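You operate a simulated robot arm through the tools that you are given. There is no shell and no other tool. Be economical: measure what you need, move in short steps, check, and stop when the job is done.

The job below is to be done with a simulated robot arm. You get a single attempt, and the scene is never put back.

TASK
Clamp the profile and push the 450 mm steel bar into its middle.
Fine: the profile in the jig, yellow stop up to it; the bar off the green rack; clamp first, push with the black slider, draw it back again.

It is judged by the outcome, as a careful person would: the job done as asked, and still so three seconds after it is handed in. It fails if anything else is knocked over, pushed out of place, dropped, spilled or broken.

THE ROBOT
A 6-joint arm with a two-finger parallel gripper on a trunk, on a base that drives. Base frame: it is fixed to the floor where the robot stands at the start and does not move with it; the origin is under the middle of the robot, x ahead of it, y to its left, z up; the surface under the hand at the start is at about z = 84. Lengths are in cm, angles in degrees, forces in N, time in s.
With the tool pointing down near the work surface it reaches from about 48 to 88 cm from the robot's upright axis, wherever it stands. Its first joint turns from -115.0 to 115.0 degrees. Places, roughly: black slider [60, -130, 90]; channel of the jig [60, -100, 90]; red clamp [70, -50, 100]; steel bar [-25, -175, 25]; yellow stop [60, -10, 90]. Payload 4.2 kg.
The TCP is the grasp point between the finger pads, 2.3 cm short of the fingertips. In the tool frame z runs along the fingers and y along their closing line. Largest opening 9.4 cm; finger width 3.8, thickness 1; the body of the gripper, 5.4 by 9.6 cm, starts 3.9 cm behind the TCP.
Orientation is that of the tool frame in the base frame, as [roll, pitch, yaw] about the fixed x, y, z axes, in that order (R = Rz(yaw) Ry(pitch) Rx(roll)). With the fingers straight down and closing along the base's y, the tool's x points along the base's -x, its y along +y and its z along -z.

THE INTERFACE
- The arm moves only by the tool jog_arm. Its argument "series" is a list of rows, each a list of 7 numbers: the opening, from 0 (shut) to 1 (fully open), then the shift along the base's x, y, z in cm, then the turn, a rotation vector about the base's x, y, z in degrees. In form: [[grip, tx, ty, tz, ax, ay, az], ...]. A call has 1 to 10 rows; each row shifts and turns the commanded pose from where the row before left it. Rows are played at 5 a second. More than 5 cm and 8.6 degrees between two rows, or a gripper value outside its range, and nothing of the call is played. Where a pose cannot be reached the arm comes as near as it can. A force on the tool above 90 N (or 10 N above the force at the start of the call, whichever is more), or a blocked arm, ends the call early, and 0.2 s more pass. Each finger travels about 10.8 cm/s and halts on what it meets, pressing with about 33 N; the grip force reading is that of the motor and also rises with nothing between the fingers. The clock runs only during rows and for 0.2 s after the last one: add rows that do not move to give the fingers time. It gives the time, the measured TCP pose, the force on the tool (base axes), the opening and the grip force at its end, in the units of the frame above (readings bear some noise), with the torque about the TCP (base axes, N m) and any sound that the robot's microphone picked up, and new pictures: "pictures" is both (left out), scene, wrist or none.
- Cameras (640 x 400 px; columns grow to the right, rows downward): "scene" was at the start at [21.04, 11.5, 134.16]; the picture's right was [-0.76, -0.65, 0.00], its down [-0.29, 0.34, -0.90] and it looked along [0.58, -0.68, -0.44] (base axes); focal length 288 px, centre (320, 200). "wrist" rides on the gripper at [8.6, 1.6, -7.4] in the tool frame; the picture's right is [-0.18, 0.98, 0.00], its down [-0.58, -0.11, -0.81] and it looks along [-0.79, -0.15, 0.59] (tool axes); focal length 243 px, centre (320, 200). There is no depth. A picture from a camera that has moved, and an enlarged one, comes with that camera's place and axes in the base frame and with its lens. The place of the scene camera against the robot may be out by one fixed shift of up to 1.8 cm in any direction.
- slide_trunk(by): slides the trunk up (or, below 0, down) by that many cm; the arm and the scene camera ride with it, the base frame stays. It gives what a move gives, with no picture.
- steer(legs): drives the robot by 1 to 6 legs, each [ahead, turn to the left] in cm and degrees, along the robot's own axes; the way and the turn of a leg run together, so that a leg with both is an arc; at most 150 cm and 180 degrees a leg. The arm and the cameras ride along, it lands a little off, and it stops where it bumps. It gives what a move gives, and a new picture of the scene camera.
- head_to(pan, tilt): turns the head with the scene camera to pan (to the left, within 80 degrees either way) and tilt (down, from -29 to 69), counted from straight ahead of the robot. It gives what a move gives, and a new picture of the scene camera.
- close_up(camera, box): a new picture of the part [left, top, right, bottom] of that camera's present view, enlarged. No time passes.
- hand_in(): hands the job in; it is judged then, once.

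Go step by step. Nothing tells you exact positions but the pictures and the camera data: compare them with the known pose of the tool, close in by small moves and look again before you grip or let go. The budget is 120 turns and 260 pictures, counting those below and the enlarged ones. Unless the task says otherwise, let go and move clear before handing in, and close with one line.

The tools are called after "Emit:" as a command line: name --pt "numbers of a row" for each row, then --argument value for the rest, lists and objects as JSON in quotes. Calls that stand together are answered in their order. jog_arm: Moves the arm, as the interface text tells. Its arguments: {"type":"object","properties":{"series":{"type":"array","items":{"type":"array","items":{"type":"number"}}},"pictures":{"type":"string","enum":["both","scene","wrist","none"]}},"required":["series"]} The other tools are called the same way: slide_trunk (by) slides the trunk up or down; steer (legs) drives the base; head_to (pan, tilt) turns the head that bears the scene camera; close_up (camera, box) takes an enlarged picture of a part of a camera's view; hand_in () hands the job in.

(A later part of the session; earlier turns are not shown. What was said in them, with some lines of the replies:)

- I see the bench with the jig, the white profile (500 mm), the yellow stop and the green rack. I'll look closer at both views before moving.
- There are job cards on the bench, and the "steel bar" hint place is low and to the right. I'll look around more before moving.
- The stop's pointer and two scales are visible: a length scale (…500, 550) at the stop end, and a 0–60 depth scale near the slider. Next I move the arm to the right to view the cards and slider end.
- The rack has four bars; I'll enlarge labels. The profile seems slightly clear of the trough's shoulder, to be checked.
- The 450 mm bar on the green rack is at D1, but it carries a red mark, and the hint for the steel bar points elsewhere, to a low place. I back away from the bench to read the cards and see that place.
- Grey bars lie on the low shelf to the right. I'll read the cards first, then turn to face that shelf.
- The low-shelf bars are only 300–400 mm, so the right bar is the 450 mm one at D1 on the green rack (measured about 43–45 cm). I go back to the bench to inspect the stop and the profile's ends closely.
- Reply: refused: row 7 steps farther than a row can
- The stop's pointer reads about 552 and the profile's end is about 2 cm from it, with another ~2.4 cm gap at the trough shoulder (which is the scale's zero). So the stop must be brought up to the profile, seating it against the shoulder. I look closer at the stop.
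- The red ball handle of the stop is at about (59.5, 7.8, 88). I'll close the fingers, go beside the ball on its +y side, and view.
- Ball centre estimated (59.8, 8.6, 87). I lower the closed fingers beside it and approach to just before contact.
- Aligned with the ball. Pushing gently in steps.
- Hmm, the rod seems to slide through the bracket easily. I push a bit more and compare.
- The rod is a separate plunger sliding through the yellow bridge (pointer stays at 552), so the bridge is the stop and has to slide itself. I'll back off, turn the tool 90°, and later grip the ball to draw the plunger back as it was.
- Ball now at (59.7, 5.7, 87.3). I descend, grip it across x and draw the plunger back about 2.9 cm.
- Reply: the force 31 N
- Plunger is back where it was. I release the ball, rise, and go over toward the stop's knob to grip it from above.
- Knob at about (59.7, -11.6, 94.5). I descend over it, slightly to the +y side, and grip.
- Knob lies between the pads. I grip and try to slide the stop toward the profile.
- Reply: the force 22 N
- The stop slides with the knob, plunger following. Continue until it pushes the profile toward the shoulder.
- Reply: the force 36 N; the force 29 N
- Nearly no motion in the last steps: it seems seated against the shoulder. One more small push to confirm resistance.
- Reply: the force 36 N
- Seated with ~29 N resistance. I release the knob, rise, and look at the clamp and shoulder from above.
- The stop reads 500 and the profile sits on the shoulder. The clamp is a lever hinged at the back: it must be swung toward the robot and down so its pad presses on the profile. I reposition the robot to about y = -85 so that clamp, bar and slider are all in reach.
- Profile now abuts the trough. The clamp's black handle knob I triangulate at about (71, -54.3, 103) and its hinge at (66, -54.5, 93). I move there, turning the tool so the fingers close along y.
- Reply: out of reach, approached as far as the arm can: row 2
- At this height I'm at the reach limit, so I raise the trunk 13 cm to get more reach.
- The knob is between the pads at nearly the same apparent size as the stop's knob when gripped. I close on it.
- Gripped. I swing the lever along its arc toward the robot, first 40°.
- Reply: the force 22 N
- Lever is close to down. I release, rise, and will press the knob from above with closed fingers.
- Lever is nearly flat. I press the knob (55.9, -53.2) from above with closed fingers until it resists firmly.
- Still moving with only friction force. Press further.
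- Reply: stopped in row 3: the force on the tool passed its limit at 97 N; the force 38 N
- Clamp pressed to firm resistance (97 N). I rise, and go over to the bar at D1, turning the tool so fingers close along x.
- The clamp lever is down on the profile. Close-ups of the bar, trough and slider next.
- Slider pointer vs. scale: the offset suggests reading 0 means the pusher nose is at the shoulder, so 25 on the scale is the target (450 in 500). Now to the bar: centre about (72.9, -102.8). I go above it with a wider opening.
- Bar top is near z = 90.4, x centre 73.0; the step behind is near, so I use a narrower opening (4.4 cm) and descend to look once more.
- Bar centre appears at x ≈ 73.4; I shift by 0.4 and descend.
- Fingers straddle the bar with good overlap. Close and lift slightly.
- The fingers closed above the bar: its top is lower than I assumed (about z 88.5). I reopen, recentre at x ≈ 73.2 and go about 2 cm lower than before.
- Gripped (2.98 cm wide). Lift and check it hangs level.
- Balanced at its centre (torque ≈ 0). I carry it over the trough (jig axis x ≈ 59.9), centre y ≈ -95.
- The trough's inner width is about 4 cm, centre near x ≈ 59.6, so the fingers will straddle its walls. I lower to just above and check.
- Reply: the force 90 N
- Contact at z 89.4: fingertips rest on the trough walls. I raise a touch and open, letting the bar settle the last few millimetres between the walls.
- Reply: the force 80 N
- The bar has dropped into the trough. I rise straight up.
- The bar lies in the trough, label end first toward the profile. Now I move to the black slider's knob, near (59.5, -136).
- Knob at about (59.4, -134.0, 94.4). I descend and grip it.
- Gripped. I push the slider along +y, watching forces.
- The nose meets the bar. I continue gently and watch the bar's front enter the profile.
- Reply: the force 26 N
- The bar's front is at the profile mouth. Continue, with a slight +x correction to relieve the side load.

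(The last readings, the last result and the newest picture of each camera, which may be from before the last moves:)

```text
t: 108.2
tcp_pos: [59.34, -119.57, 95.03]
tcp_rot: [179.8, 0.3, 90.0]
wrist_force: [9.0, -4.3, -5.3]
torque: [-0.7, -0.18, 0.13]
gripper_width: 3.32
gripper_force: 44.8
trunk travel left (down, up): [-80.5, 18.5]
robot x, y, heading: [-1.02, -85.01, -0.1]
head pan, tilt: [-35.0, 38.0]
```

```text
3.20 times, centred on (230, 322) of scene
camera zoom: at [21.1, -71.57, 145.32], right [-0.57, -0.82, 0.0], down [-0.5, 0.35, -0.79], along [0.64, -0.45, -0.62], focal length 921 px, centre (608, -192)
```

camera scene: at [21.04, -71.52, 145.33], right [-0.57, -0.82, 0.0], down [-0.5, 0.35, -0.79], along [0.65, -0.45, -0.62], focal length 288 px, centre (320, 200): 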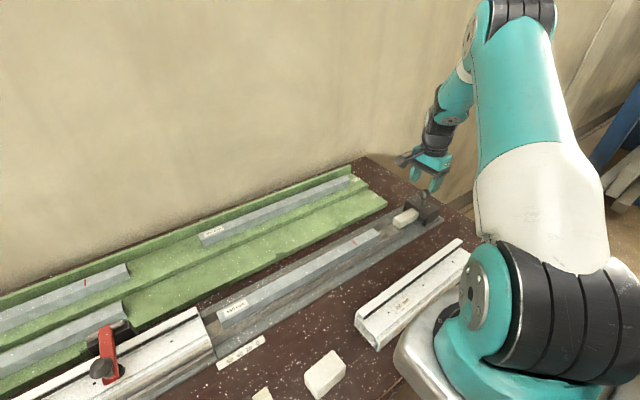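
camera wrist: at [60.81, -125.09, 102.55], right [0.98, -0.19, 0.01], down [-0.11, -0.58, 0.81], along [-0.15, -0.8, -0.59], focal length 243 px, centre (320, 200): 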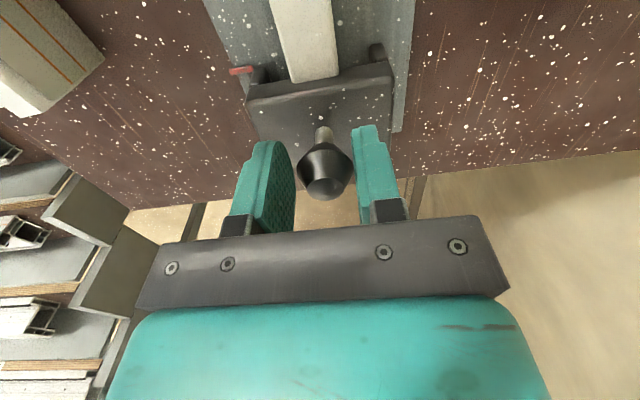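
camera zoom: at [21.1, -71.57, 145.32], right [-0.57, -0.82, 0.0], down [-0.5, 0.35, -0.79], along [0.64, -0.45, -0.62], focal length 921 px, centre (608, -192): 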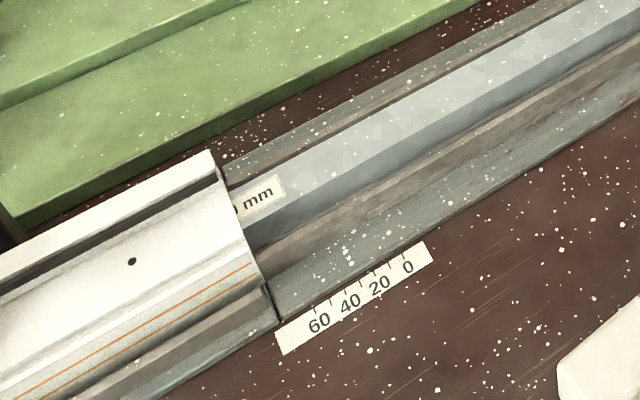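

The bar is going into the profile cleanly and the profile stays put. Continue pushing.

Emit:
jog_arm --pt "0 0.05 1 0 0 0 0" --pt "0 0 1 0 0 0 0" --pt "0 0 1 0 0 0 0" --pt "0 0 1 0 0 0 0" --pt "0 0 1 0 0 0 0" --pt "0 0 1 0 0 0 0" --pt "0 0 1 0 0 0 0" --pt "0 0 1 0 0 0 0" --pt "0 0 1 0 0 0 0" --pt "0 0 1 0 0 0 0" --pictures "none"

Emit:
jog_arm --pt "0 0.05 1 0 0 0 0" --pt "0 0 1 0 0 0 0" --pt "0 0 1 0 0 0 0" --pt "0 0 1 0 0 0 0" --pt "0 0 1 0 0 0 0" --pt "0 0 1 0 0 0 0" --pt "0 0 1 0 0 0 0" --pt "0 0 1 0 0 0 0" --pt "0 0 1 0 0 0 0" --pt "0 0 1 0 0 0 0" --pictures "scene"

```text
t: 110.4
tcp_pos: [59.41, -109.64, 95.12]
tcp_rot: [179.7, 0.3, 89.9]
wrist_force: [-2.5, -1.9, 2.8]
torque: [-0.32, 0.05, -0.1]
gripper_width: 3.33
gripper_force: 45.4
trunk travel left (down, up): [-80.5, 18.5]
robot x, y, heading: [-0.86, -84.83, -0.1]
head pan, tilt: [-35.0, 38.0]
```

```text
t: 112.6
tcp_pos: [59.32, -99.64, 95.14]
tcp_rot: [179.5, 0.4, 89.9]
wrist_force: [10.4, -2.4, -3.9]
torque: [0.01, -0.17, 0.11]
gripper_width: 3.34
gripper_force: 45.0
trunk travel left (down, up): [-80.5, 18.5]
robot x, y, heading: [-1.3, -85.09, -0.5]
head pan, tilt: [-35.0, 38.0]
camera scene: at [21.11, -71.55, 145.33], right [-0.57, -0.82, 0.0], down [-0.5, 0.35, -0.79], along [0.64, -0.45, -0.62], focal length 288 px, centre (320, 200)
```

scene: 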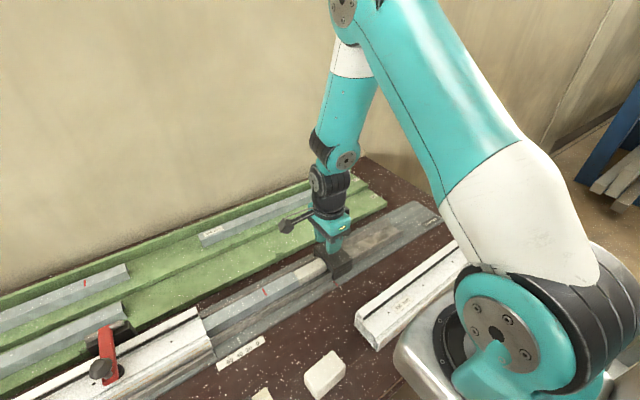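

Going well. Another 18 cm, then look closely at the scale.

Emit:
jog_arm --pt "0 0.05 1 0 0 0 0" --pt "0 0 1 0 0 0 0" --pt "0 0 1 0 0 0 0" --pt "0 0 1 0 0 0 0" --pt "0 0 1 0 0 0 0" --pt "0 0 1 0 0 0 0" --pt "0 0 1 0 0 0 0" --pt "0 0 1 0 0 0 0" --pt "0 0 1 0 0 0 0" --pt "0 0 1 0 0 0 0" --pictures "none"

Emit:
jog_arm --pt "0 0 1 0 0 0 0" --pt "0 0 1 0 0 0 0" --pt "0 0 1 0 0 0 0" --pt "0 0 1 0 0 0 0" --pt "0 0 1 0 0 0 0" --pt "0 0 1 0 0 0 0" --pt "0 0 1 0 0 0 0" --pt "0 0 1 0 0 0 0" --pictures "wrist"

Emit:
close_up --camera "scene" --box '[150, 250, 350, 375]'

```text
t: 114.8
tcp_pos: [59.42, -89.78, 94.94]
tcp_rot: [179.7, 0.3, 90.0]
wrist_force: [-10.7, -2.6, 11.7]
torque: [-0.58, 0.4, -0.27]
gripper_width: 3.31
gripper_force: 45.0
trunk travel left (down, up): [-80.5, 18.5]
robot x, y, heading: [-1.43, -84.64, -0.1]
head pan, tilt: [-35.0, 38.0]
```

```text
t: 116.6
tcp_pos: [59.38, -81.56, 95.12]
tcp_rot: [179.5, 0.3, 89.8]
wrist_force: [-10.2, -2.0, 1.9]
torque: [-0.76, 0.22, -0.11]
gripper_width: 3.34
gripper_force: 44.8
trunk travel left (down, up): [-80.5, 18.5]
robot x, y, heading: [-0.99, -84.72, -0.1]
head pan, tilt: [-35.0, 38.0]
camera wrist: at [60.95, -72.79, 102.56], right [0.98, -0.19, 0.01], down [-0.12, -0.58, 0.81], along [-0.14, -0.8, -0.59], focal length 243 px, centre (320, 200)
```

wrist: 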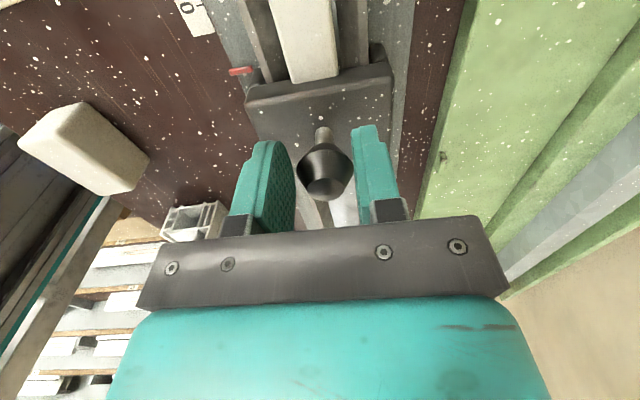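

```text
3.20 times, centred on (250, 312) of scene
camera zoom: at [20.99, -71.55, 145.35], right [-0.57, -0.82, 0.0], down [-0.5, 0.35, -0.79], along [0.65, -0.45, -0.62], focal length 921 px, centre (544, -160)
```

zoom: 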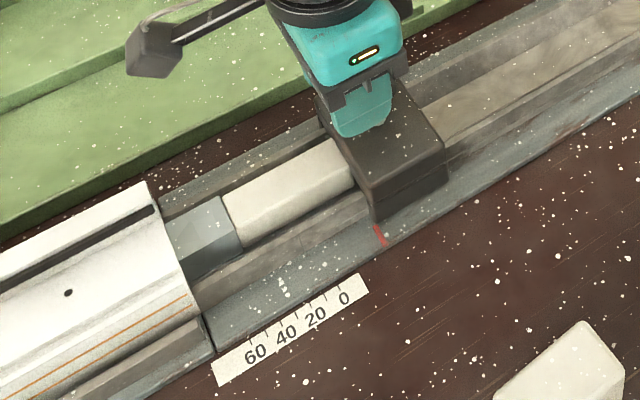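

Pointer is about 2 cm before 0, and the bar sticks out about 2.4 cm: consistent with 0 = shoulder. Push 3 cm more, then read.

Emit:
jog_arm --pt "0 0 0.6 0 0 0 0" --pt "0 0 0.6 0 0 0 0" --pt "0 0 0.6 0 0 0 0" --pt "0 0 0.6 0 0 0 0" --pt "0 0 0.6 0 0 0 0" --pt "0 0 0 0 0 0 0" --pictures "wrist"

Emit:
close_up --camera "scene" --box '[180, 280, 300, 375]'

Emit:
close_up --camera "wrist" --box '[160, 0, 320, 100]'

```text
t: 118.0
tcp_pos: [59.56, -78.68, 95.15]
tcp_rot: [179.6, 0.4, 89.9]
wrist_force: [-6.6, -2.2, 11.0]
torque: [-0.22, 0.04, -0.17]
gripper_width: 3.33
gripper_force: 44.8
trunk travel left (down, up): [-80.5, 18.5]
robot x, y, heading: [-1.2, -84.83, 0.0]
head pan, tilt: [-35.0, 38.0]
camera wrist: at [60.97, -69.85, 102.55], right [0.98, -0.18, 0.01], down [-0.12, -0.58, 0.81], along [-0.15, -0.8, -0.59], focal length 243 px, centre (320, 200)
```

wrist: 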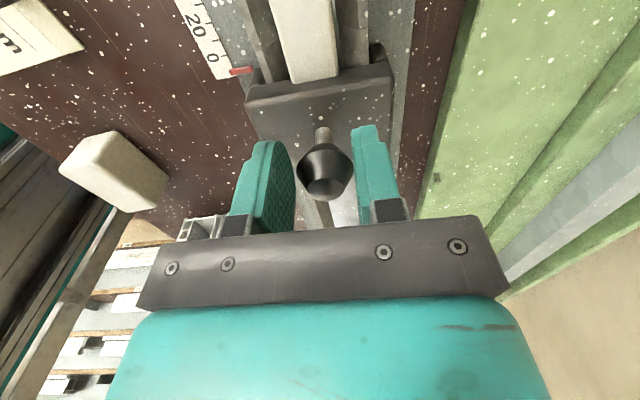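

```text
4.21 times, centred on (240, 328) of scene
camera zoom: at [20.97, -71.56, 145.34], right [-0.57, -0.82, 0.0], down [-0.5, 0.35, -0.79], along [0.65, -0.45, -0.62], focal length 1211 px, centre (657, -337)
```

zoom: 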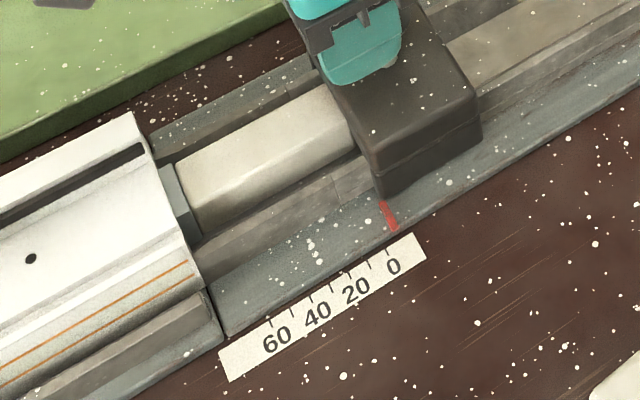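

```text
4.00 times, centred on (240, 50) of wrist
camera zoom: at [60.97, -69.85, 102.55], right [0.98, -0.18, 0.01], down [-0.12, -0.58, 0.81], along [-0.15, -0.8, -0.59], focal length 970 px, centre (640, 800)
```

zoom: 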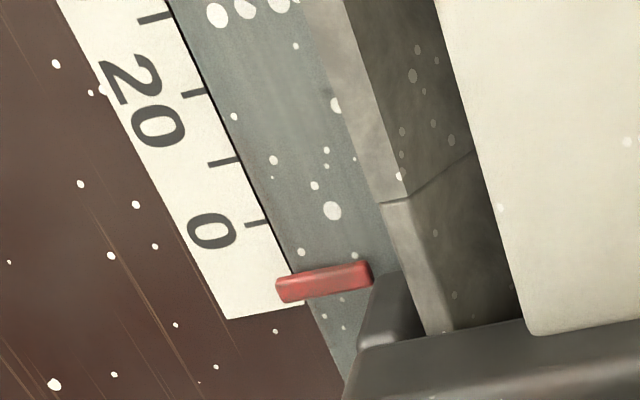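

Reading is about -7 mm. I advance 0.7 cm to verify that 0 corresponds to the nose at the profile's end.

Emit:
jog_arm --pt "0 0 0.35 0 0 0 0" --pt "0 0 0.35 0 0 0 0" --pt "0 0 0 0 0 0 0" --pictures "none"

Emit:
close_up --camera "scene" --box '[190, 285, 270, 345]'

Emit:
close_up --camera "wrist" --box '[160, 0, 320, 100]'

```text
t: 118.8
tcp_pos: [59.44, -78.04, 95.06]
tcp_rot: [179.8, 0.4, 90.0]
wrist_force: [-6.5, -3.5, 0.1]
torque: [0.1, 0.09, -0.11]
gripper_width: 3.33
gripper_force: 44.7
trunk travel left (down, up): [-80.5, 18.5]
robot x, y, heading: [-1.24, -85.3, -0.2]
head pan, tilt: [-35.0, 38.0]
```

```text
6.67 times, centred on (230, 315) of scene
camera zoom: at [21.01, -71.57, 145.33], right [-0.57, -0.82, 0.0], down [-0.5, 0.35, -0.79], along [0.65, -0.45, -0.62], focal length 1918 px, centre (920, -567)
```

zoom: 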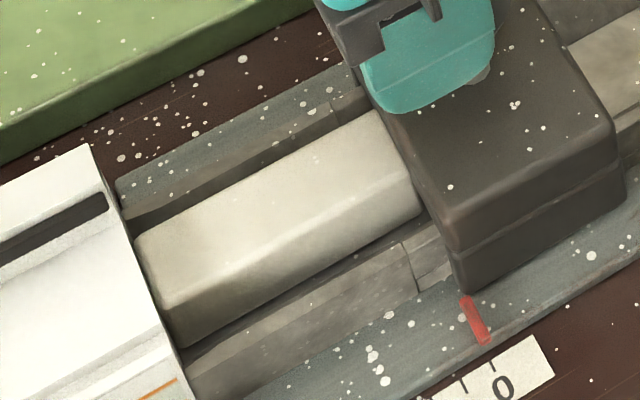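

```text
4.00 times, centred on (240, 50) of wrist
camera zoom: at [60.99, -69.15, 102.53], right [0.98, -0.19, 0.01], down [-0.11, -0.58, 0.81], along [-0.15, -0.8, -0.59], focal length 970 px, centre (640, 800)
```

zoom: 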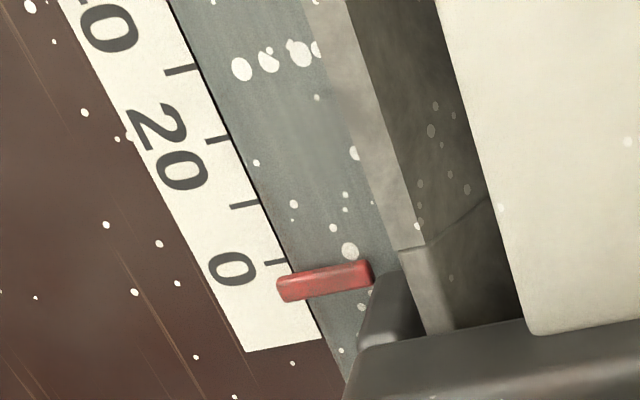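

Nose is just at the profile's end and the pointer reads 0: confirmed. Now push 25 mm further, in small steps.

Emit:
jog_arm --pt "0 0 0.5 0 0 0 0" --pt "0 0 0.5 0 0 0 0" --pt "0 0 0.5 0 0 0 0" --pt "0 0 0.5 0 0 0 0" --pt "0 0 0.3 0 0 0 0" --pt "0 0 0 0 0 0 0" --pictures "none"

Emit:
close_up --camera "scene" --box '[190, 290, 290, 365]'

Emit:
close_up --camera "wrist" --box '[160, 0, 320, 100]'

```text
t: 120.2
tcp_pos: [59.56, -75.79, 95.15]
tcp_rot: [179.6, 0.4, 90.0]
wrist_force: [-13.7, -2.9, 6.8]
torque: [-0.48, 0.31, -0.29]
gripper_width: 3.34
gripper_force: 44.8
trunk travel left (down, up): [-80.5, 18.5]
robot x, y, heading: [-1.35, -85.3, 0.2]
head pan, tilt: [-35.0, 38.0]
```

```text
5.33 times, centred on (240, 328) of scene
camera zoom: at [20.95, -71.56, 145.35], right [-0.57, -0.82, 0.0], down [-0.5, 0.35, -0.79], along [0.65, -0.45, -0.62], focal length 1534 px, centre (747, -480)
```

zoom: 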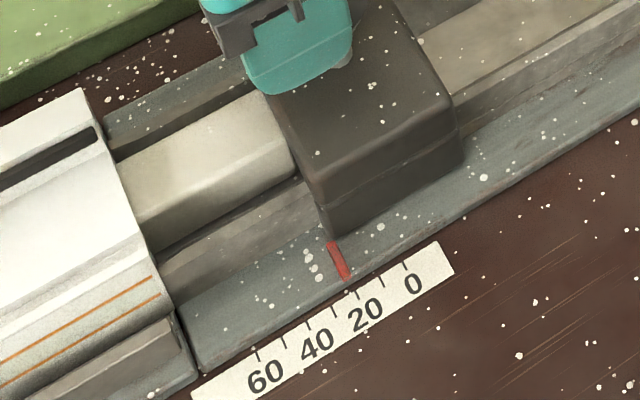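

```text
4.00 times, centred on (240, 50) of wrist
camera zoom: at [61.0, -66.97, 102.54], right [0.98, -0.18, 0.01], down [-0.11, -0.58, 0.81], along [-0.15, -0.8, -0.59], focal length 970 px, centre (640, 800)
```

zoom: 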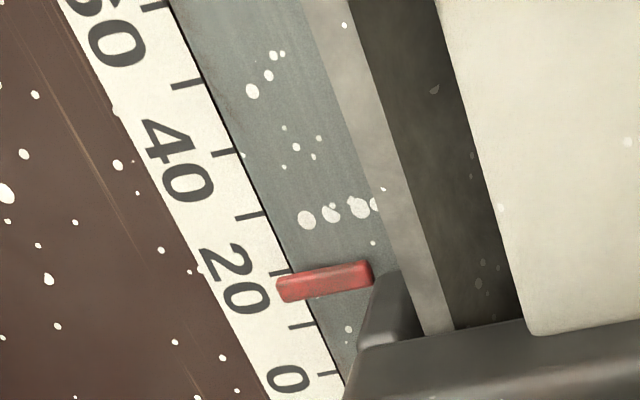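

Reading is about 22. I add 3 mm.

Emit:
jog_arm --pt "0 0 0.15 0 0 0 0" --pt "0 0 0.15 0 0 0 0" --pt "0 0 0 0 0 0 0" --pt "0 0 0 0 0 0 0" --pictures "none"

Emit:
close_up --camera "scene" --box '[220, 320, 268, 350]'

Emit:
close_up --camera "wrist" --box '[200, 40, 280, 90]'

```text
t: 121.2
tcp_pos: [59.52, -75.34, 95.07]
tcp_rot: [179.7, 0.5, 89.9]
wrist_force: [-7.1, -1.8, -8.2]
torque: [0.01, 0.04, -0.15]
gripper_width: 3.36
gripper_force: 44.8
trunk travel left (down, up): [-80.5, 18.5]
robot x, y, heading: [-1.26, -84.9, -0.2]
head pan, tilt: [-35.0, 38.0]
```

```text
13.33 times, centred on (244, 335) of scene
camera zoom: at [21.04, -71.57, 145.32], right [-0.57, -0.82, 0.0], down [-0.5, 0.35, -0.79], along [0.65, -0.45, -0.62], focal length 3836 px, centre (1333, -1600)
```

zoom: 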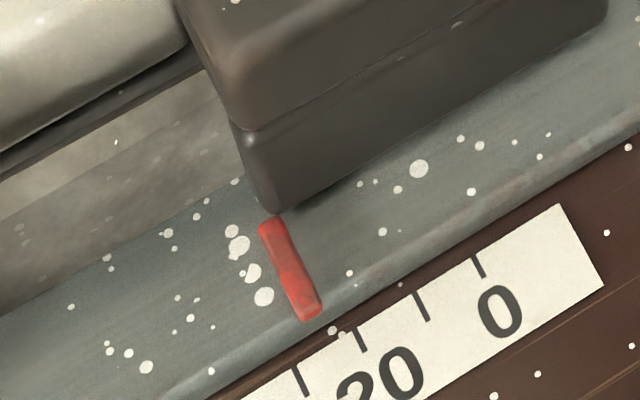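

```text
8.00 times, centred on (240, 65) of wrist
camera zoom: at [60.99, -66.57, 102.54], right [0.98, -0.19, 0.01], down [-0.11, -0.58, 0.81], along [-0.15, -0.8, -0.59], focal length 1941 px, centre (960, 1280)
```

zoom: 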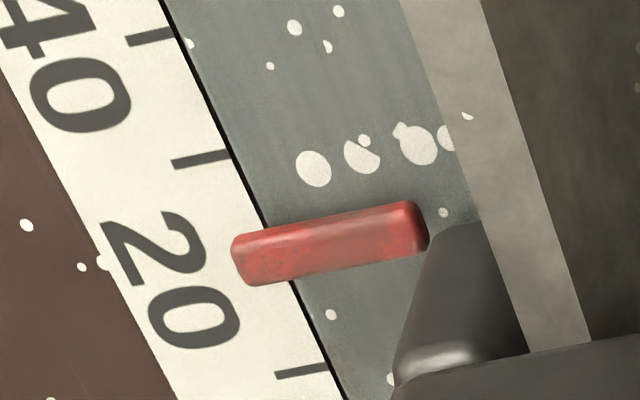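

Reading is 25. Now I draw the slider back.

Emit:
jog_arm --pt "0 0 -0.5 0 0 0 0" --pt "0 0 -1 0 0 0 0" --pt "0 0 -1.5 0 0 0 0" --pt "0 0 -1.5 0 0 0 0" --pt "0 0 -1.5 0 0 0 0" --pt "0 0 -1.5 0 0 0 0" --pt "0 0 -1.5 0 0 0 0" --pt "0 0 -1.5 0 0 0 0" --pt "0 0 -1.5 0 0 0 0" --pt "0 0 -1.5 0 0 0 0" --pictures "none"

Emit:
jog_arm --pt "0 0 -1.5 0 0 0 0" --pt "0 0 -1.5 0 0 0 0" --pt "0 0 -1.5 0 0 0 0" --pt "0 0 -1.5 0 0 0 0" --pt "0 0 -1.5 0 0 0 0" --pt "0 0 -1.5 0 0 0 0" --pt "0 0 -1.5 0 0 0 0" --pt "0 0 -1.5 0 0 0 0" --pt "0 0 -1.5 0 0 0 0" --pt "0 0 -1.5 0 0 0 0" --pictures "scene"

Emit:
close_up --camera "scene" --box '[100, 260, 300, 385]'

```text
t: 123.4
tcp_pos: [59.45, -88.61, 95.07]
tcp_rot: [179.8, 0.5, 89.9]
wrist_force: [-11.6, 0.7, -33.1]
torque: [0.77, 0.26, -0.16]
gripper_width: 3.34
gripper_force: 44.9
trunk travel left (down, up): [-80.5, 18.5]
robot x, y, heading: [-1.27, -84.94, -0.1]
head pan, tilt: [-35.0, 38.0]
```

```text
t: 125.1
tcp_pos: [59.32, -99.6, 95.54]
tcp_rot: [179.2, 0.5, 89.8]
wrist_force: [-17.8, -1.3, 55.4]
torque: [-0.58, 0.84, -0.42]
gripper_width: 3.02
gripper_force: 44.8
trunk travel left (down, up): [-80.5, 18.5]
robot x, y, heading: [-1.32, -85.41, -0.0]
head pan, tilt: [-35.0, 38.0]
stopped in row 8: the force on the tool passed its limit at 91 N (the readings are from after the stop); the commanded pose is now the measured one
camera scene: at [20.75, -71.51, 145.32], right [-0.57, -0.82, 0.0], down [-0.5, 0.35, -0.79], along [0.65, -0.45, -0.61], focal length 288 px, centre (320, 200)
```

scene: 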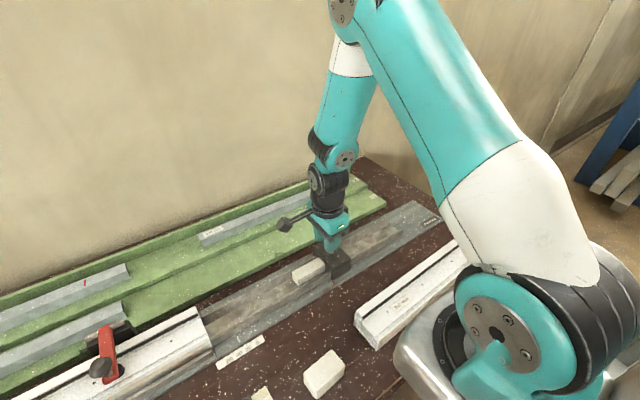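

```text
3.20 times, centred on (200, 322) of scene
camera zoom: at [20.75, -71.51, 145.32], right [-0.57, -0.82, 0.0], down [-0.5, 0.35, -0.79], along [0.65, -0.45, -0.61], focal length 921 px, centre (704, -192)
```

zoom: 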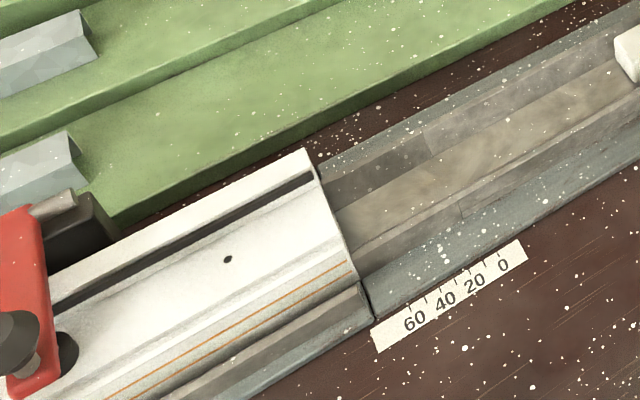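

The knob slipped in the grip and the force limit stopped the pull. I release and look to regrip.

Emit:
jog_arm --pt "0.6 0 0 0 0 0 0" --pt "0.6 0 0 0 0 0 0" --pt "0.6 0 0 0.5 0 0 0" --pictures "wrist"

Emit:
close_up --camera "wrist" --box '[200, 60, 440, 210]'

Emit:
close_up --camera "scene" --box '[260, 200, 420, 300]'

```text
t: 125.9
tcp_pos: [59.47, -99.47, 95.7]
tcp_rot: [179.4, 0.4, 89.9]
wrist_force: [-0.8, -1.3, -0.9]
torque: [0.0, 0.0, 0.01]
gripper_width: 5.65
gripper_force: 0.1
trunk travel left (down, up): [-80.5, 18.5]
robot x, y, heading: [-1.15, -85.41, -0.0]
head pan, tilt: [-35.0, 38.0]
camera wrist: at [61.02, -90.61, 103.16], right [0.98, -0.19, 0.01], down [-0.12, -0.58, 0.81], along [-0.14, -0.8, -0.59], focal length 243 px, centre (320, 200)
```

wrist: 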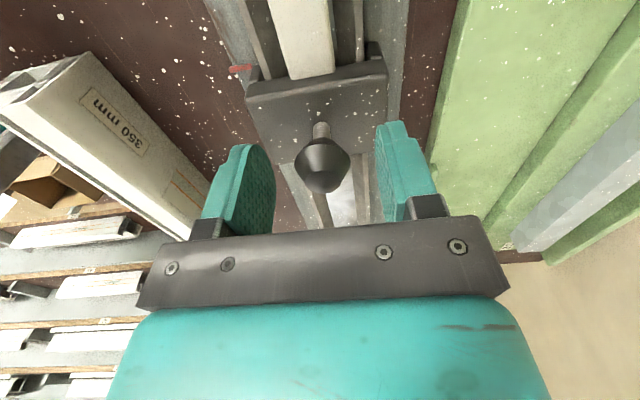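

```text
2.67 times, centred on (320, 135) of wrist
camera zoom: at [61.02, -90.61, 103.16], right [0.98, -0.19, 0.01], down [-0.12, -0.58, 0.81], along [-0.14, -0.8, -0.59], focal length 647 px, centre (320, 373)
```

zoom: 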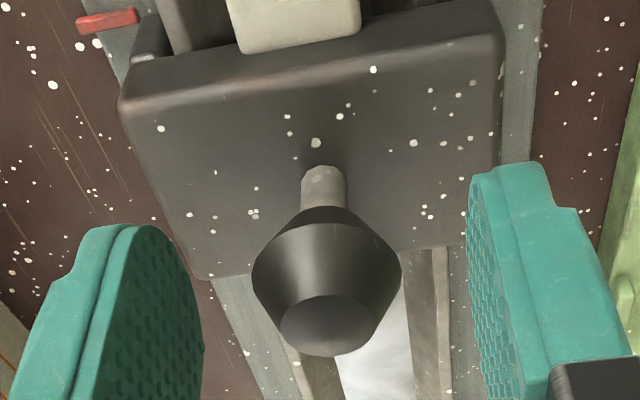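

```text
4.00 times, centred on (340, 250) of scene
camera zoom: at [21.05, -71.55, 145.32], right [-0.57, -0.82, 0.0], down [-0.5, 0.35, -0.79], along [0.65, -0.45, -0.62], focal length 1151 px, centre (240, 0)
```

zoom: 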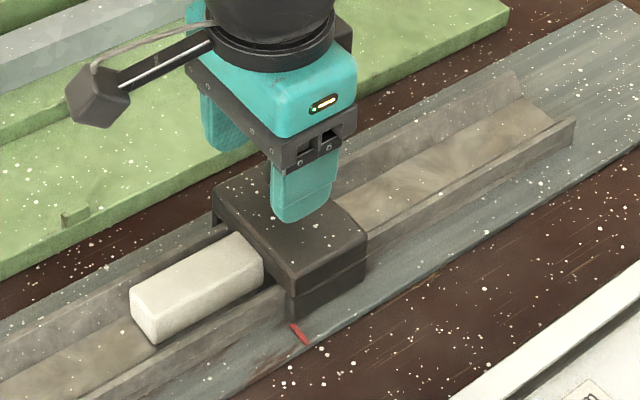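

Regrip slightly lower and pull more slowly.

Emit:
jog_arm --pt "0.6 0 -0.1 -0.8 0 0 0" --pt "0 0 0 0 0 0 0" --pt "0 0 0 0 0 0 0" --pt "0 0 -0.5 0 0 0 0" --pt "0 0 -0.9 0 0 0 0" --pt "0 0 -0.9 0 0 0 0" --pt "0 0 -0.9 0 0 0 0" --pt "0 0 -0.9 0 0 0 0" --pt "0 0 -0.9 0 0 0 0" --pt "0 0 -0.9 0 0 0 0" --pictures "none"

Emit:
jog_arm --pt "0 0 -0.9 0 0 0 0" --pt "0 0 -0.9 0 0 0 0" --pt "0 0 -0.9 0 0 0 0" --pt "0 0 -0.9 0 0 0 0" --pt "0 0 -0.9 0 0 0 0" --pt "0 0 -0.9 0 0 0 0" --pictures "wrist"

```text
t: 128.1
tcp_pos: [59.39, -105.49, 94.86]
tcp_rot: [179.6, 0.4, 89.9]
wrist_force: [-16.2, 1.7, -29.2]
torque: [0.16, 0.09, -0.29]
gripper_width: 3.32
gripper_force: 44.9
trunk travel left (down, up): [-80.5, 18.5]
robot x, y, heading: [-1.54, -85.3, 0.0]
head pan, tilt: [-35.0, 38.0]
```

```text
t: 129.5
tcp_pos: [59.34, -110.73, 94.87]
tcp_rot: [179.8, 0.3, 90.0]
wrist_force: [-26.5, 1.8, -20.5]
torque: [0.28, 0.49, -0.55]
gripper_width: 3.33
gripper_force: 45.1
trunk travel left (down, up): [-80.5, 18.5]
robot x, y, heading: [-1.23, -85.06, -0.3]
head pan, tilt: [-35.0, 38.0]
camera wrist: at [60.92, -101.95, 102.36], right [0.98, -0.19, 0.01], down [-0.11, -0.58, 0.81], along [-0.15, -0.8, -0.59], focal length 243 px, centre (320, 200)
```

wrist: 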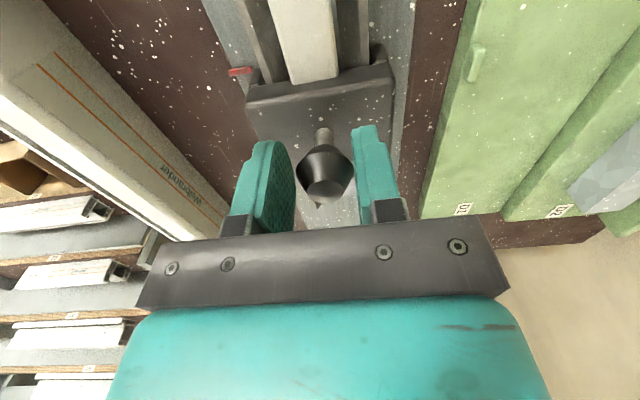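

Emit:
jog_arm --pt "0 -0.15 -0.9 0 0 0 0" --pt "0 0 -0.9 0 0 0 0" --pt "0 0 -0.9 0 0 0 0" --pt "0 0 -0.9 0 0 0 0" --pt "0 0 -0.9 0 0 0 0" --pt "0 0 -0.9 0 0 0 0" --pt "0 0 -0.9 0 0 0 0" --pt "0 0 -0.9 0 0 0 0" --pt "0 0 -0.9 0 0 0 0" --pt "0 0 -0.9 0 0 0 0" --pictures "none"

Emit:
jog_arm --pt "0 -0.05 -0.9 0 0 0 0" --pt "0 0 -0.9 0 0 0 0" --pt "0 0 -0.9 0 0 0 0" --pt "0 0 -0.9 0 0 0 0" --pt "0 0 -0.9 0 0 0 0" --pt "0 0 -0.9 0 0 0 0" --pt "0 0 -0.9 0 0 0 0" --pt "0 0 -0.9 0 0 0 0" --pt "0 0 -0.9 0 0 0 0" --pt "0 0 -0.9 0 0 0 0" --pictures "none"

Emit:
jog_arm --pt "0 0 -0.9 0 0 0 0" --pt "0 0 -0.9 0 0 0 0" --pt "0 0 -0.9 0 0 0 0" --pt "0 0 -0.9 0 0 0 0" --pt "0 0 -0.9 0 0 0 0" --pictures "scene"

```text
t: 131.7
tcp_pos: [59.32, -119.93, 94.89]
tcp_rot: [179.5, 0.4, 89.7]
wrist_force: [-20.3, 2.5, -15.5]
torque: [1.08, 0.38, -0.26]
gripper_width: 3.32
gripper_force: 44.9
trunk travel left (down, up): [-80.5, 18.5]
robot x, y, heading: [-0.98, -84.95, -0.0]
head pan, tilt: [-35.0, 38.0]
```

```text
t: 133.9
tcp_pos: [59.4, -128.85, 94.94]
tcp_rot: [179.4, 0.3, 90.0]
wrist_force: [-14.4, 2.2, -15.1]
torque: [0.13, 0.18, -0.29]
gripper_width: 3.33
gripper_force: 45.3
trunk travel left (down, up): [-80.5, 18.5]
robot x, y, heading: [-1.23, -85.12, -0.1]
head pan, tilt: [-35.0, 38.0]
```

```text
t: 135.1
tcp_pos: [59.39, -133.31, 94.93]
tcp_rot: [179.5, 0.3, 89.7]
wrist_force: [-19.7, 2.6, -11.0]
torque: [0.48, 0.32, -0.57]
gripper_width: 3.29
gripper_force: 45.4
trunk travel left (down, up): [-80.5, 18.5]
robot x, y, heading: [-0.77, -84.92, -0.1]
head pan, tilt: [-35.0, 38.0]
camera scene: at [20.98, -71.58, 145.34], right [-0.57, -0.82, 0.0], down [-0.5, 0.35, -0.79], along [0.65, -0.45, -0.62], focal length 288 px, centre (320, 200)
```

scene: 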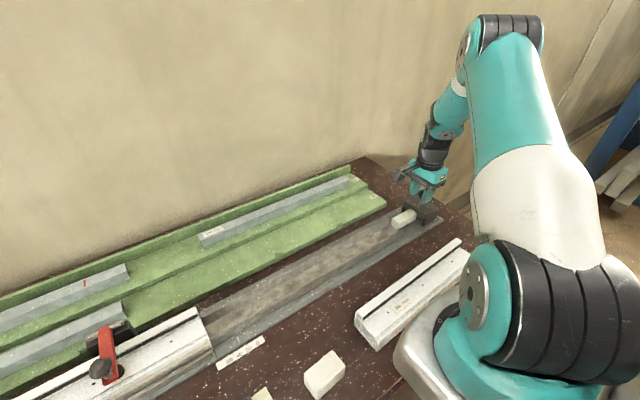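

Slider is back. I release the knob, rise, and turn the camera to look into the profile's end to check the bar's depth.

Emit:
jog_arm --pt "0.6 0 0 0 0 0 0" --pt "0.6 0 0 0 0 0 0" --pt "0.6 0 0 4 0 0 0" --pt "0.6 0 0 4.5 0 0 0" --pt "0.6 0 4.8 0 0 0 8.5" --pt "0.6 0 4.8 0 0 0 8.5" --pt "0.6 0 4.8 0 0 0 8.5" --pt "0.6 0 4.8 0 0 0 8.5" --pt "0.6 0 4.8 0 0 0 8.5" --pt "0.6 0 4.8 0 0 0 8.5" --pictures "none"

Emit:
jog_arm --pt "0.6 0 4.5 0 0 0 8.5" --pt "0.6 0 4.5 0 0 0 8.5" --pt "0.6 0 4.5 0 0 0 8.5" --pt "0.6 0 0 0 0 0 8.5" --pt "0.6 0 0 0 0 0 8.5" --pt "0.6 0 0 0 0 0 8.5" --pt "0.6 0 0 0 0 0 8.5" --pt "0.6 0 0 0 0 0 8.5" --pt "0.6 0 0 0 0 0 8.5" --pt "0.6 0 0 0 0 0 8.5" --pictures "none"

Emit:
jog_arm --pt "0.6 0 0 0 0 0 8.5" --pt "0.6 0 0 0 0 0 8.5" --pt "0.6 0 0 0 0 0 8.5" --pt "0.6 0 0 0 0 0 8.5" --pt "0.6 0 0 0 0 0 8.5" --pt "0.6 0 0 0 0 0 1.5"

Emit:
close_up --camera "wrist" --box '[220, 40, 420, 190]'

```text
t: 137.3
tcp_pos: [59.06, -104.5, 103.74]
tcp_rot: [179.3, 0.5, 141.0]
wrist_force: [-1.3, -0.7, 0.3]
torque: [-0.01, -0.01, 0.01]
gripper_width: 5.63
gripper_force: 0.1
trunk travel left (down, up): [-80.5, 18.5]
robot x, y, heading: [-1.0, -85.18, 0.0]
head pan, tilt: [-35.0, 38.0]
```

```text
t: 139.5
tcp_pos: [59.51, -90.99, 103.49]
tcp_rot: [179.3, 0.5, -133.9]
wrist_force: [-0.3, -0.2, 0.1]
torque: [-0.03, -0.03, -0.01]
gripper_width: 5.64
gripper_force: 0.1
trunk travel left (down, up): [-80.5, 18.5]
robot x, y, heading: [-1.11, -85.05, 0.1]
head pan, tilt: [-35.0, 38.0]
```

```text
t: 140.9
tcp_pos: [59.32, -91.11, 103.43]
tcp_rot: [179.3, 0.4, -90.2]
wrist_force: [0.1, -0.4, -0.5]
torque: [-0.01, 0.02, 0.0]
gripper_width: 5.63
gripper_force: 0.0
trunk travel left (down, up): [-80.5, 18.5]
robot x, y, heading: [-0.79, -84.95, -0.2]
head pan, tilt: [-35.0, 38.0]
camera scene: at [21.03, -71.54, 145.33], right [-0.57, -0.82, 0.0], down [-0.5, 0.35, -0.79], along [0.65, -0.45, -0.62], focal length 288 px, centre (320, 200)
camera wrist: at [57.82, -99.7, 110.85], right [-0.98, 0.18, 0.01], down [0.12, 0.58, 0.81], along [0.14, 0.8, -0.59], focal length 243 px, centre (320, 200)
```

scene: 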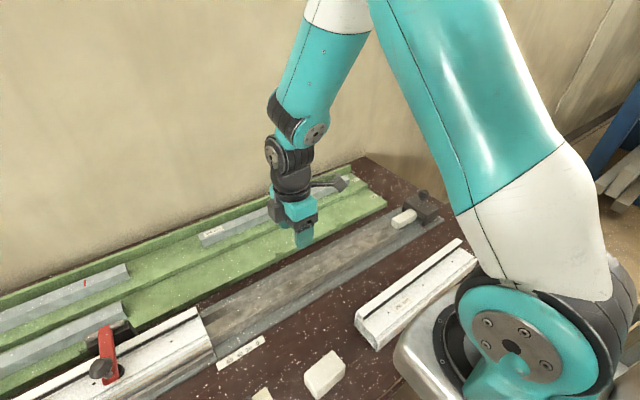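
wrist: 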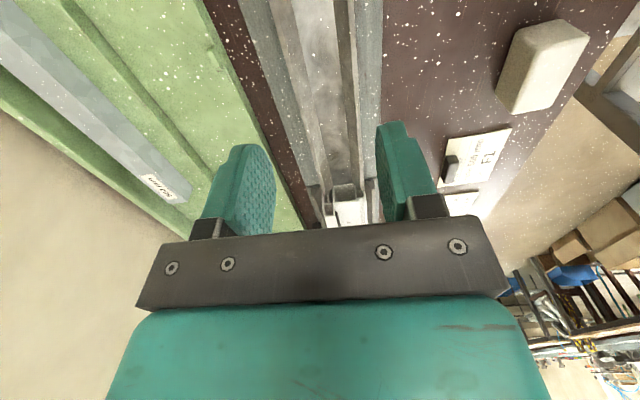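

```text
2.67 times, centred on (320, 115) of wrist
camera zoom: at [57.82, -99.7, 110.85], right [-0.98, 0.18, 0.01], down [0.12, 0.58, 0.81], along [0.14, 0.8, -0.59], focal length 647 px, centre (320, 427)
```

zoom: 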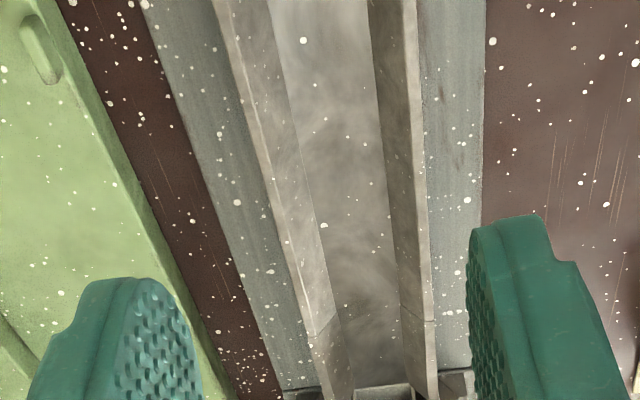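

Emit:
jog_arm --pt "0.6 0 4.5 -1 0 0 0" --pt "0.6 0 4.5 -2 0 0 0" --pt "0.6 0 0 -2 0 0 0" --pictures "wrist"

Emit:
close_up --camera "wrist" --box '[280, 110, 400, 200]'

```text
t: 141.7
tcp_pos: [59.0, -81.99, 98.49]
tcp_rot: [179.4, 0.4, -90.0]
wrist_force: [1.1, -0.3, -0.3]
torque: [-0.03, -0.02, -0.01]
gripper_width: 5.63
gripper_force: 0.0
trunk travel left (down, up): [-80.5, 18.5]
robot x, y, heading: [-1.16, -85.01, -0.1]
head pan, tilt: [-35.0, 38.0]
camera wrist: at [57.43, -90.61, 105.99], right [-0.98, 0.19, 0.01], down [0.12, 0.57, 0.81], along [0.14, 0.8, -0.59], focal length 243 px, centre (320, 200)
```

wrist: 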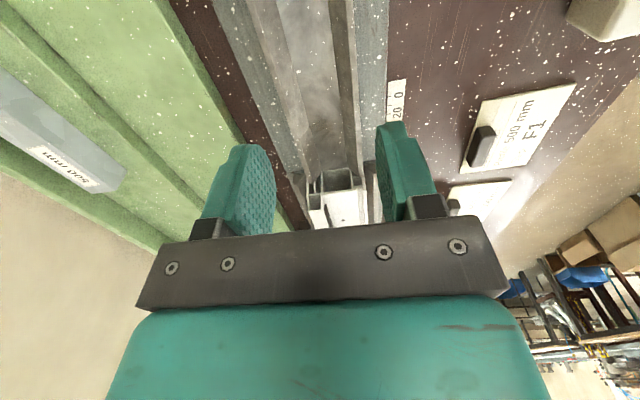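

```text
4.44 times, centred on (340, 155) of wrist
camera zoom: at [57.43, -90.61, 105.99], right [-0.98, 0.19, 0.01], down [0.12, 0.57, 0.81], along [0.14, 0.8, -0.59], focal length 1078 px, centre (231, 400)
```

zoom: 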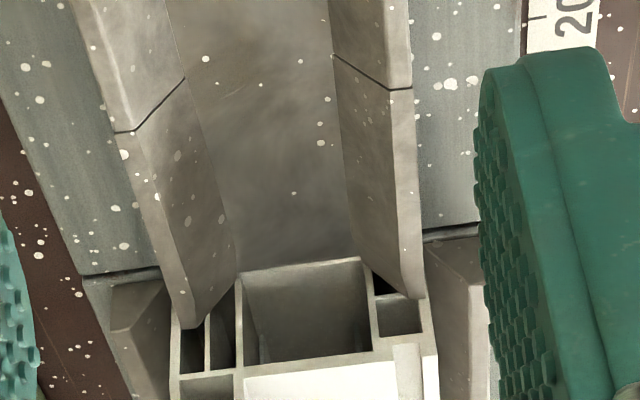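

I need a flatter view into the cavity: move back, lower, and tilt the tool by 20°.

Emit:
jog_arm --pt "0.6 0 -4.5 0 7 0 0" --pt "0.6 0 -4.5 0 7 0 0" --pt "0.6 0 -4 0 7 0 0" --pt "0.6 0 0 -3 0 0 0" --pictures "wrist"

Emit:
close_up --camera "wrist" --box '[290, 160, 370, 220]'

```text
t: 142.7
tcp_pos: [59.48, -94.85, 95.01]
tcp_rot: [179.5, 21.5, -89.9]
wrist_force: [0.2, 0.9, 0.3]
torque: [0.02, -0.01, -0.01]
gripper_width: 5.64
gripper_force: 0.0
trunk travel left (down, up): [-80.5, 18.5]
robot x, y, heading: [-1.5, -85.31, -0.2]
head pan, tilt: [-35.0, 38.0]
camera wrist: at [57.84, -105.55, 98.85], right [-0.98, 0.17, 0.08], down [0.12, 0.25, 0.96], along [0.14, 0.95, -0.26], focal length 243 px, centre (320, 200)
```

wrist: 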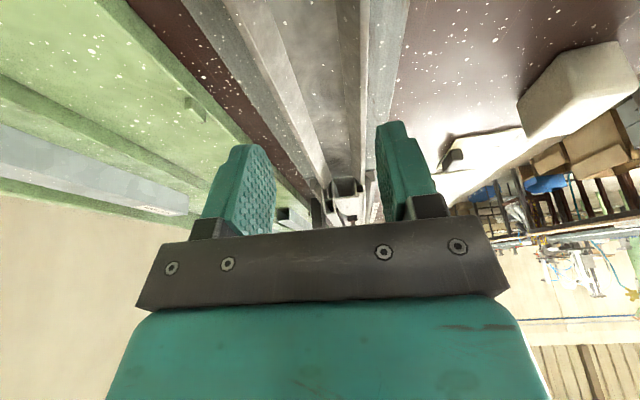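

```text
6.67 times, centred on (330, 190) of wrist
camera zoom: at [57.84, -105.55, 98.85], right [-0.98, 0.17, 0.08], down [0.12, 0.25, 0.96], along [0.14, 0.95, -0.26], focal length 1618 px, centre (253, 267)
```

zoom: 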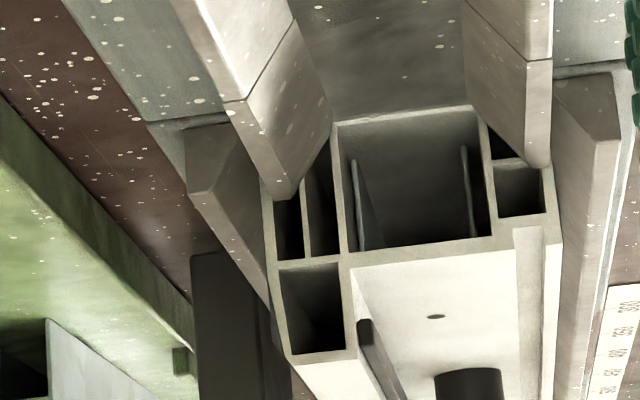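

I can see both legs of the bar's U inside the cavity. I zoom more to measure the depth.

Emit:
close_up --camera "wrist" --box '[322, 172, 354, 196]'

```text
16.00 times, centred on (338, 184) of wrist
camera zoom: at [57.84, -105.55, 98.85], right [-0.98, 0.17, 0.08], down [0.12, 0.25, 0.96], along [0.14, 0.95, -0.26], focal length 3882 px, centre (32, 456)
```

zoom: 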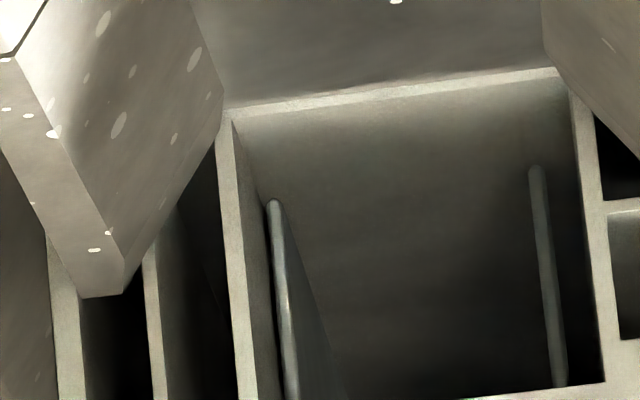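

The bar's end sits about 2.5–2.7 cm inside the profile — centred. I rise clear, straighten the tool, and check clamp and stop a last time.

Emit:
jog_arm --pt "0.6 0 0 4.5 0 0 0" --pt "0.6 0 0 4.5 -7 0 0" --pt "0.6 0 0 4.5 -7 0 0" --pt "0.6 -3 0 3 -7 0 0" --pictures "none"

Emit:
head_to --pan 25 --tilt 38

Emit:
close_up --camera "scene" --box '[160, 180, 480, 380]'

Emit:
head_to --pan -30 --tilt 38

```text
t: 143.7
tcp_pos: [56.01, -95.18, 111.72]
tcp_rot: [179.3, 0.5, -90.2]
wrist_force: [0.9, 0.0, -0.8]
torque: [0.02, 0.06, -0.04]
gripper_width: 5.64
gripper_force: 0.1
trunk travel left (down, up): [-80.5, 18.5]
robot x, y, heading: [-1.01, -84.73, -0.2]
head pan, tilt: [-35.0, 38.0]
```

```text
t: 145.0
tcp_pos: [56.15, -94.83, 111.74]
tcp_rot: [179.2, 0.6, -90.0]
wrist_force: [0.0, 0.4, 1.3]
torque: [0.0, 0.02, 0.01]
gripper_width: 5.63
gripper_force: 0.0
trunk travel left (down, up): [-80.5, 18.5]
robot x, y, heading: [-1.18, -85.17, -0.3]
head pan, tilt: [25.0, 38.0]
camera scene: at [21.8, -62.94, 145.33], right [0.42, -0.91, 0.0], down [-0.56, -0.26, -0.79], along [0.71, 0.33, -0.62], focal length 288 px, centre (320, 200)
```

scene: 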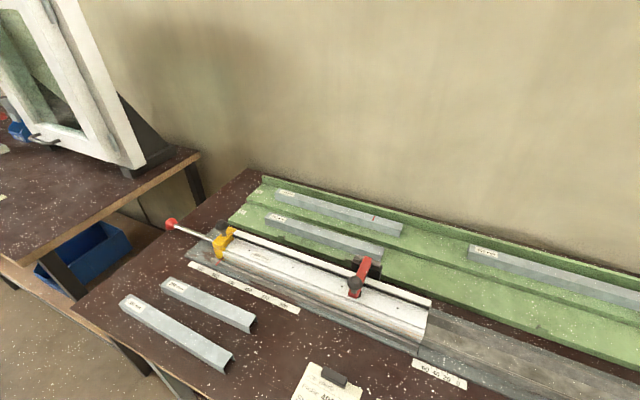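

```text
2.00 times, centred on (320, 280) of scene
camera zoom: at [21.8, -62.94, 145.33], right [0.42, -0.91, 0.0], down [-0.56, -0.26, -0.79], along [0.71, 0.33, -0.62], focal length 575 px, centre (320, 40)
```

zoom: 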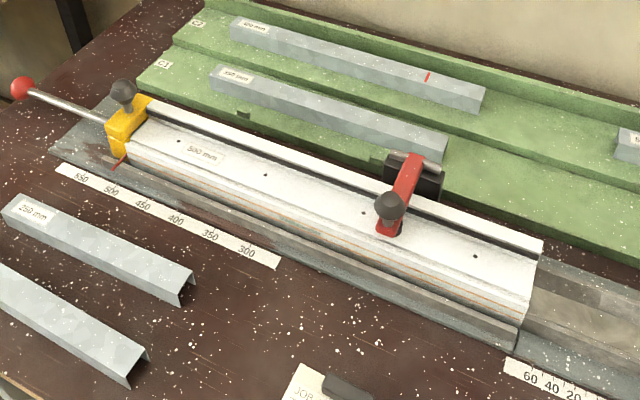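

```text
t: 146.2
tcp_pos: [56.11, -95.02, 111.72]
tcp_rot: [179.3, 0.5, -90.1]
wrist_force: [-0.4, 0.6, -0.7]
torque: [0.0, -0.02, -0.05]
gripper_width: 5.65
gripper_force: 0.0
trunk travel left (down, up): [-80.5, 18.5]
robot x, y, heading: [-1.21, -85.07, -0.1]
head pan, tilt: [-30.0, 38.0]
camera scene: at [21.44, -70.9, 145.33], right [-0.5, -0.87, 0.0], down [-0.53, 0.31, -0.79], along [0.68, -0.39, -0.62], focal length 288 px, centre (320, 200)
```

scene: 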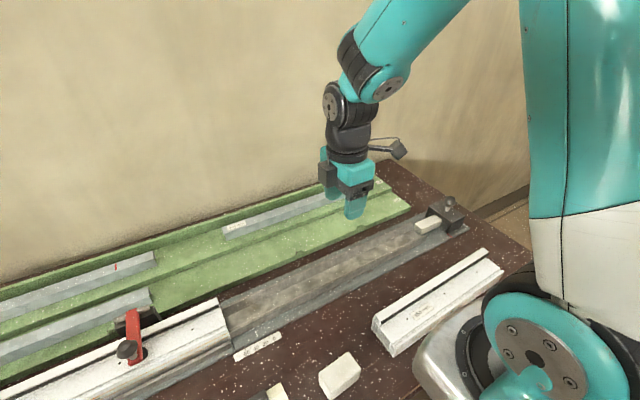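

The stop is against the profile at 500, the clamp is down, the bar is inside at 25 mm, the slider is drawn back and the arm is clear. I hand the job in.

Emit:
hand_in

```text
The job is handed in.
```

The 450 mm bar from the green rack is centred in the clamped 500 mm profile, about 25 mm in from the end, with the stop up against the profile and the black slider drawn back.
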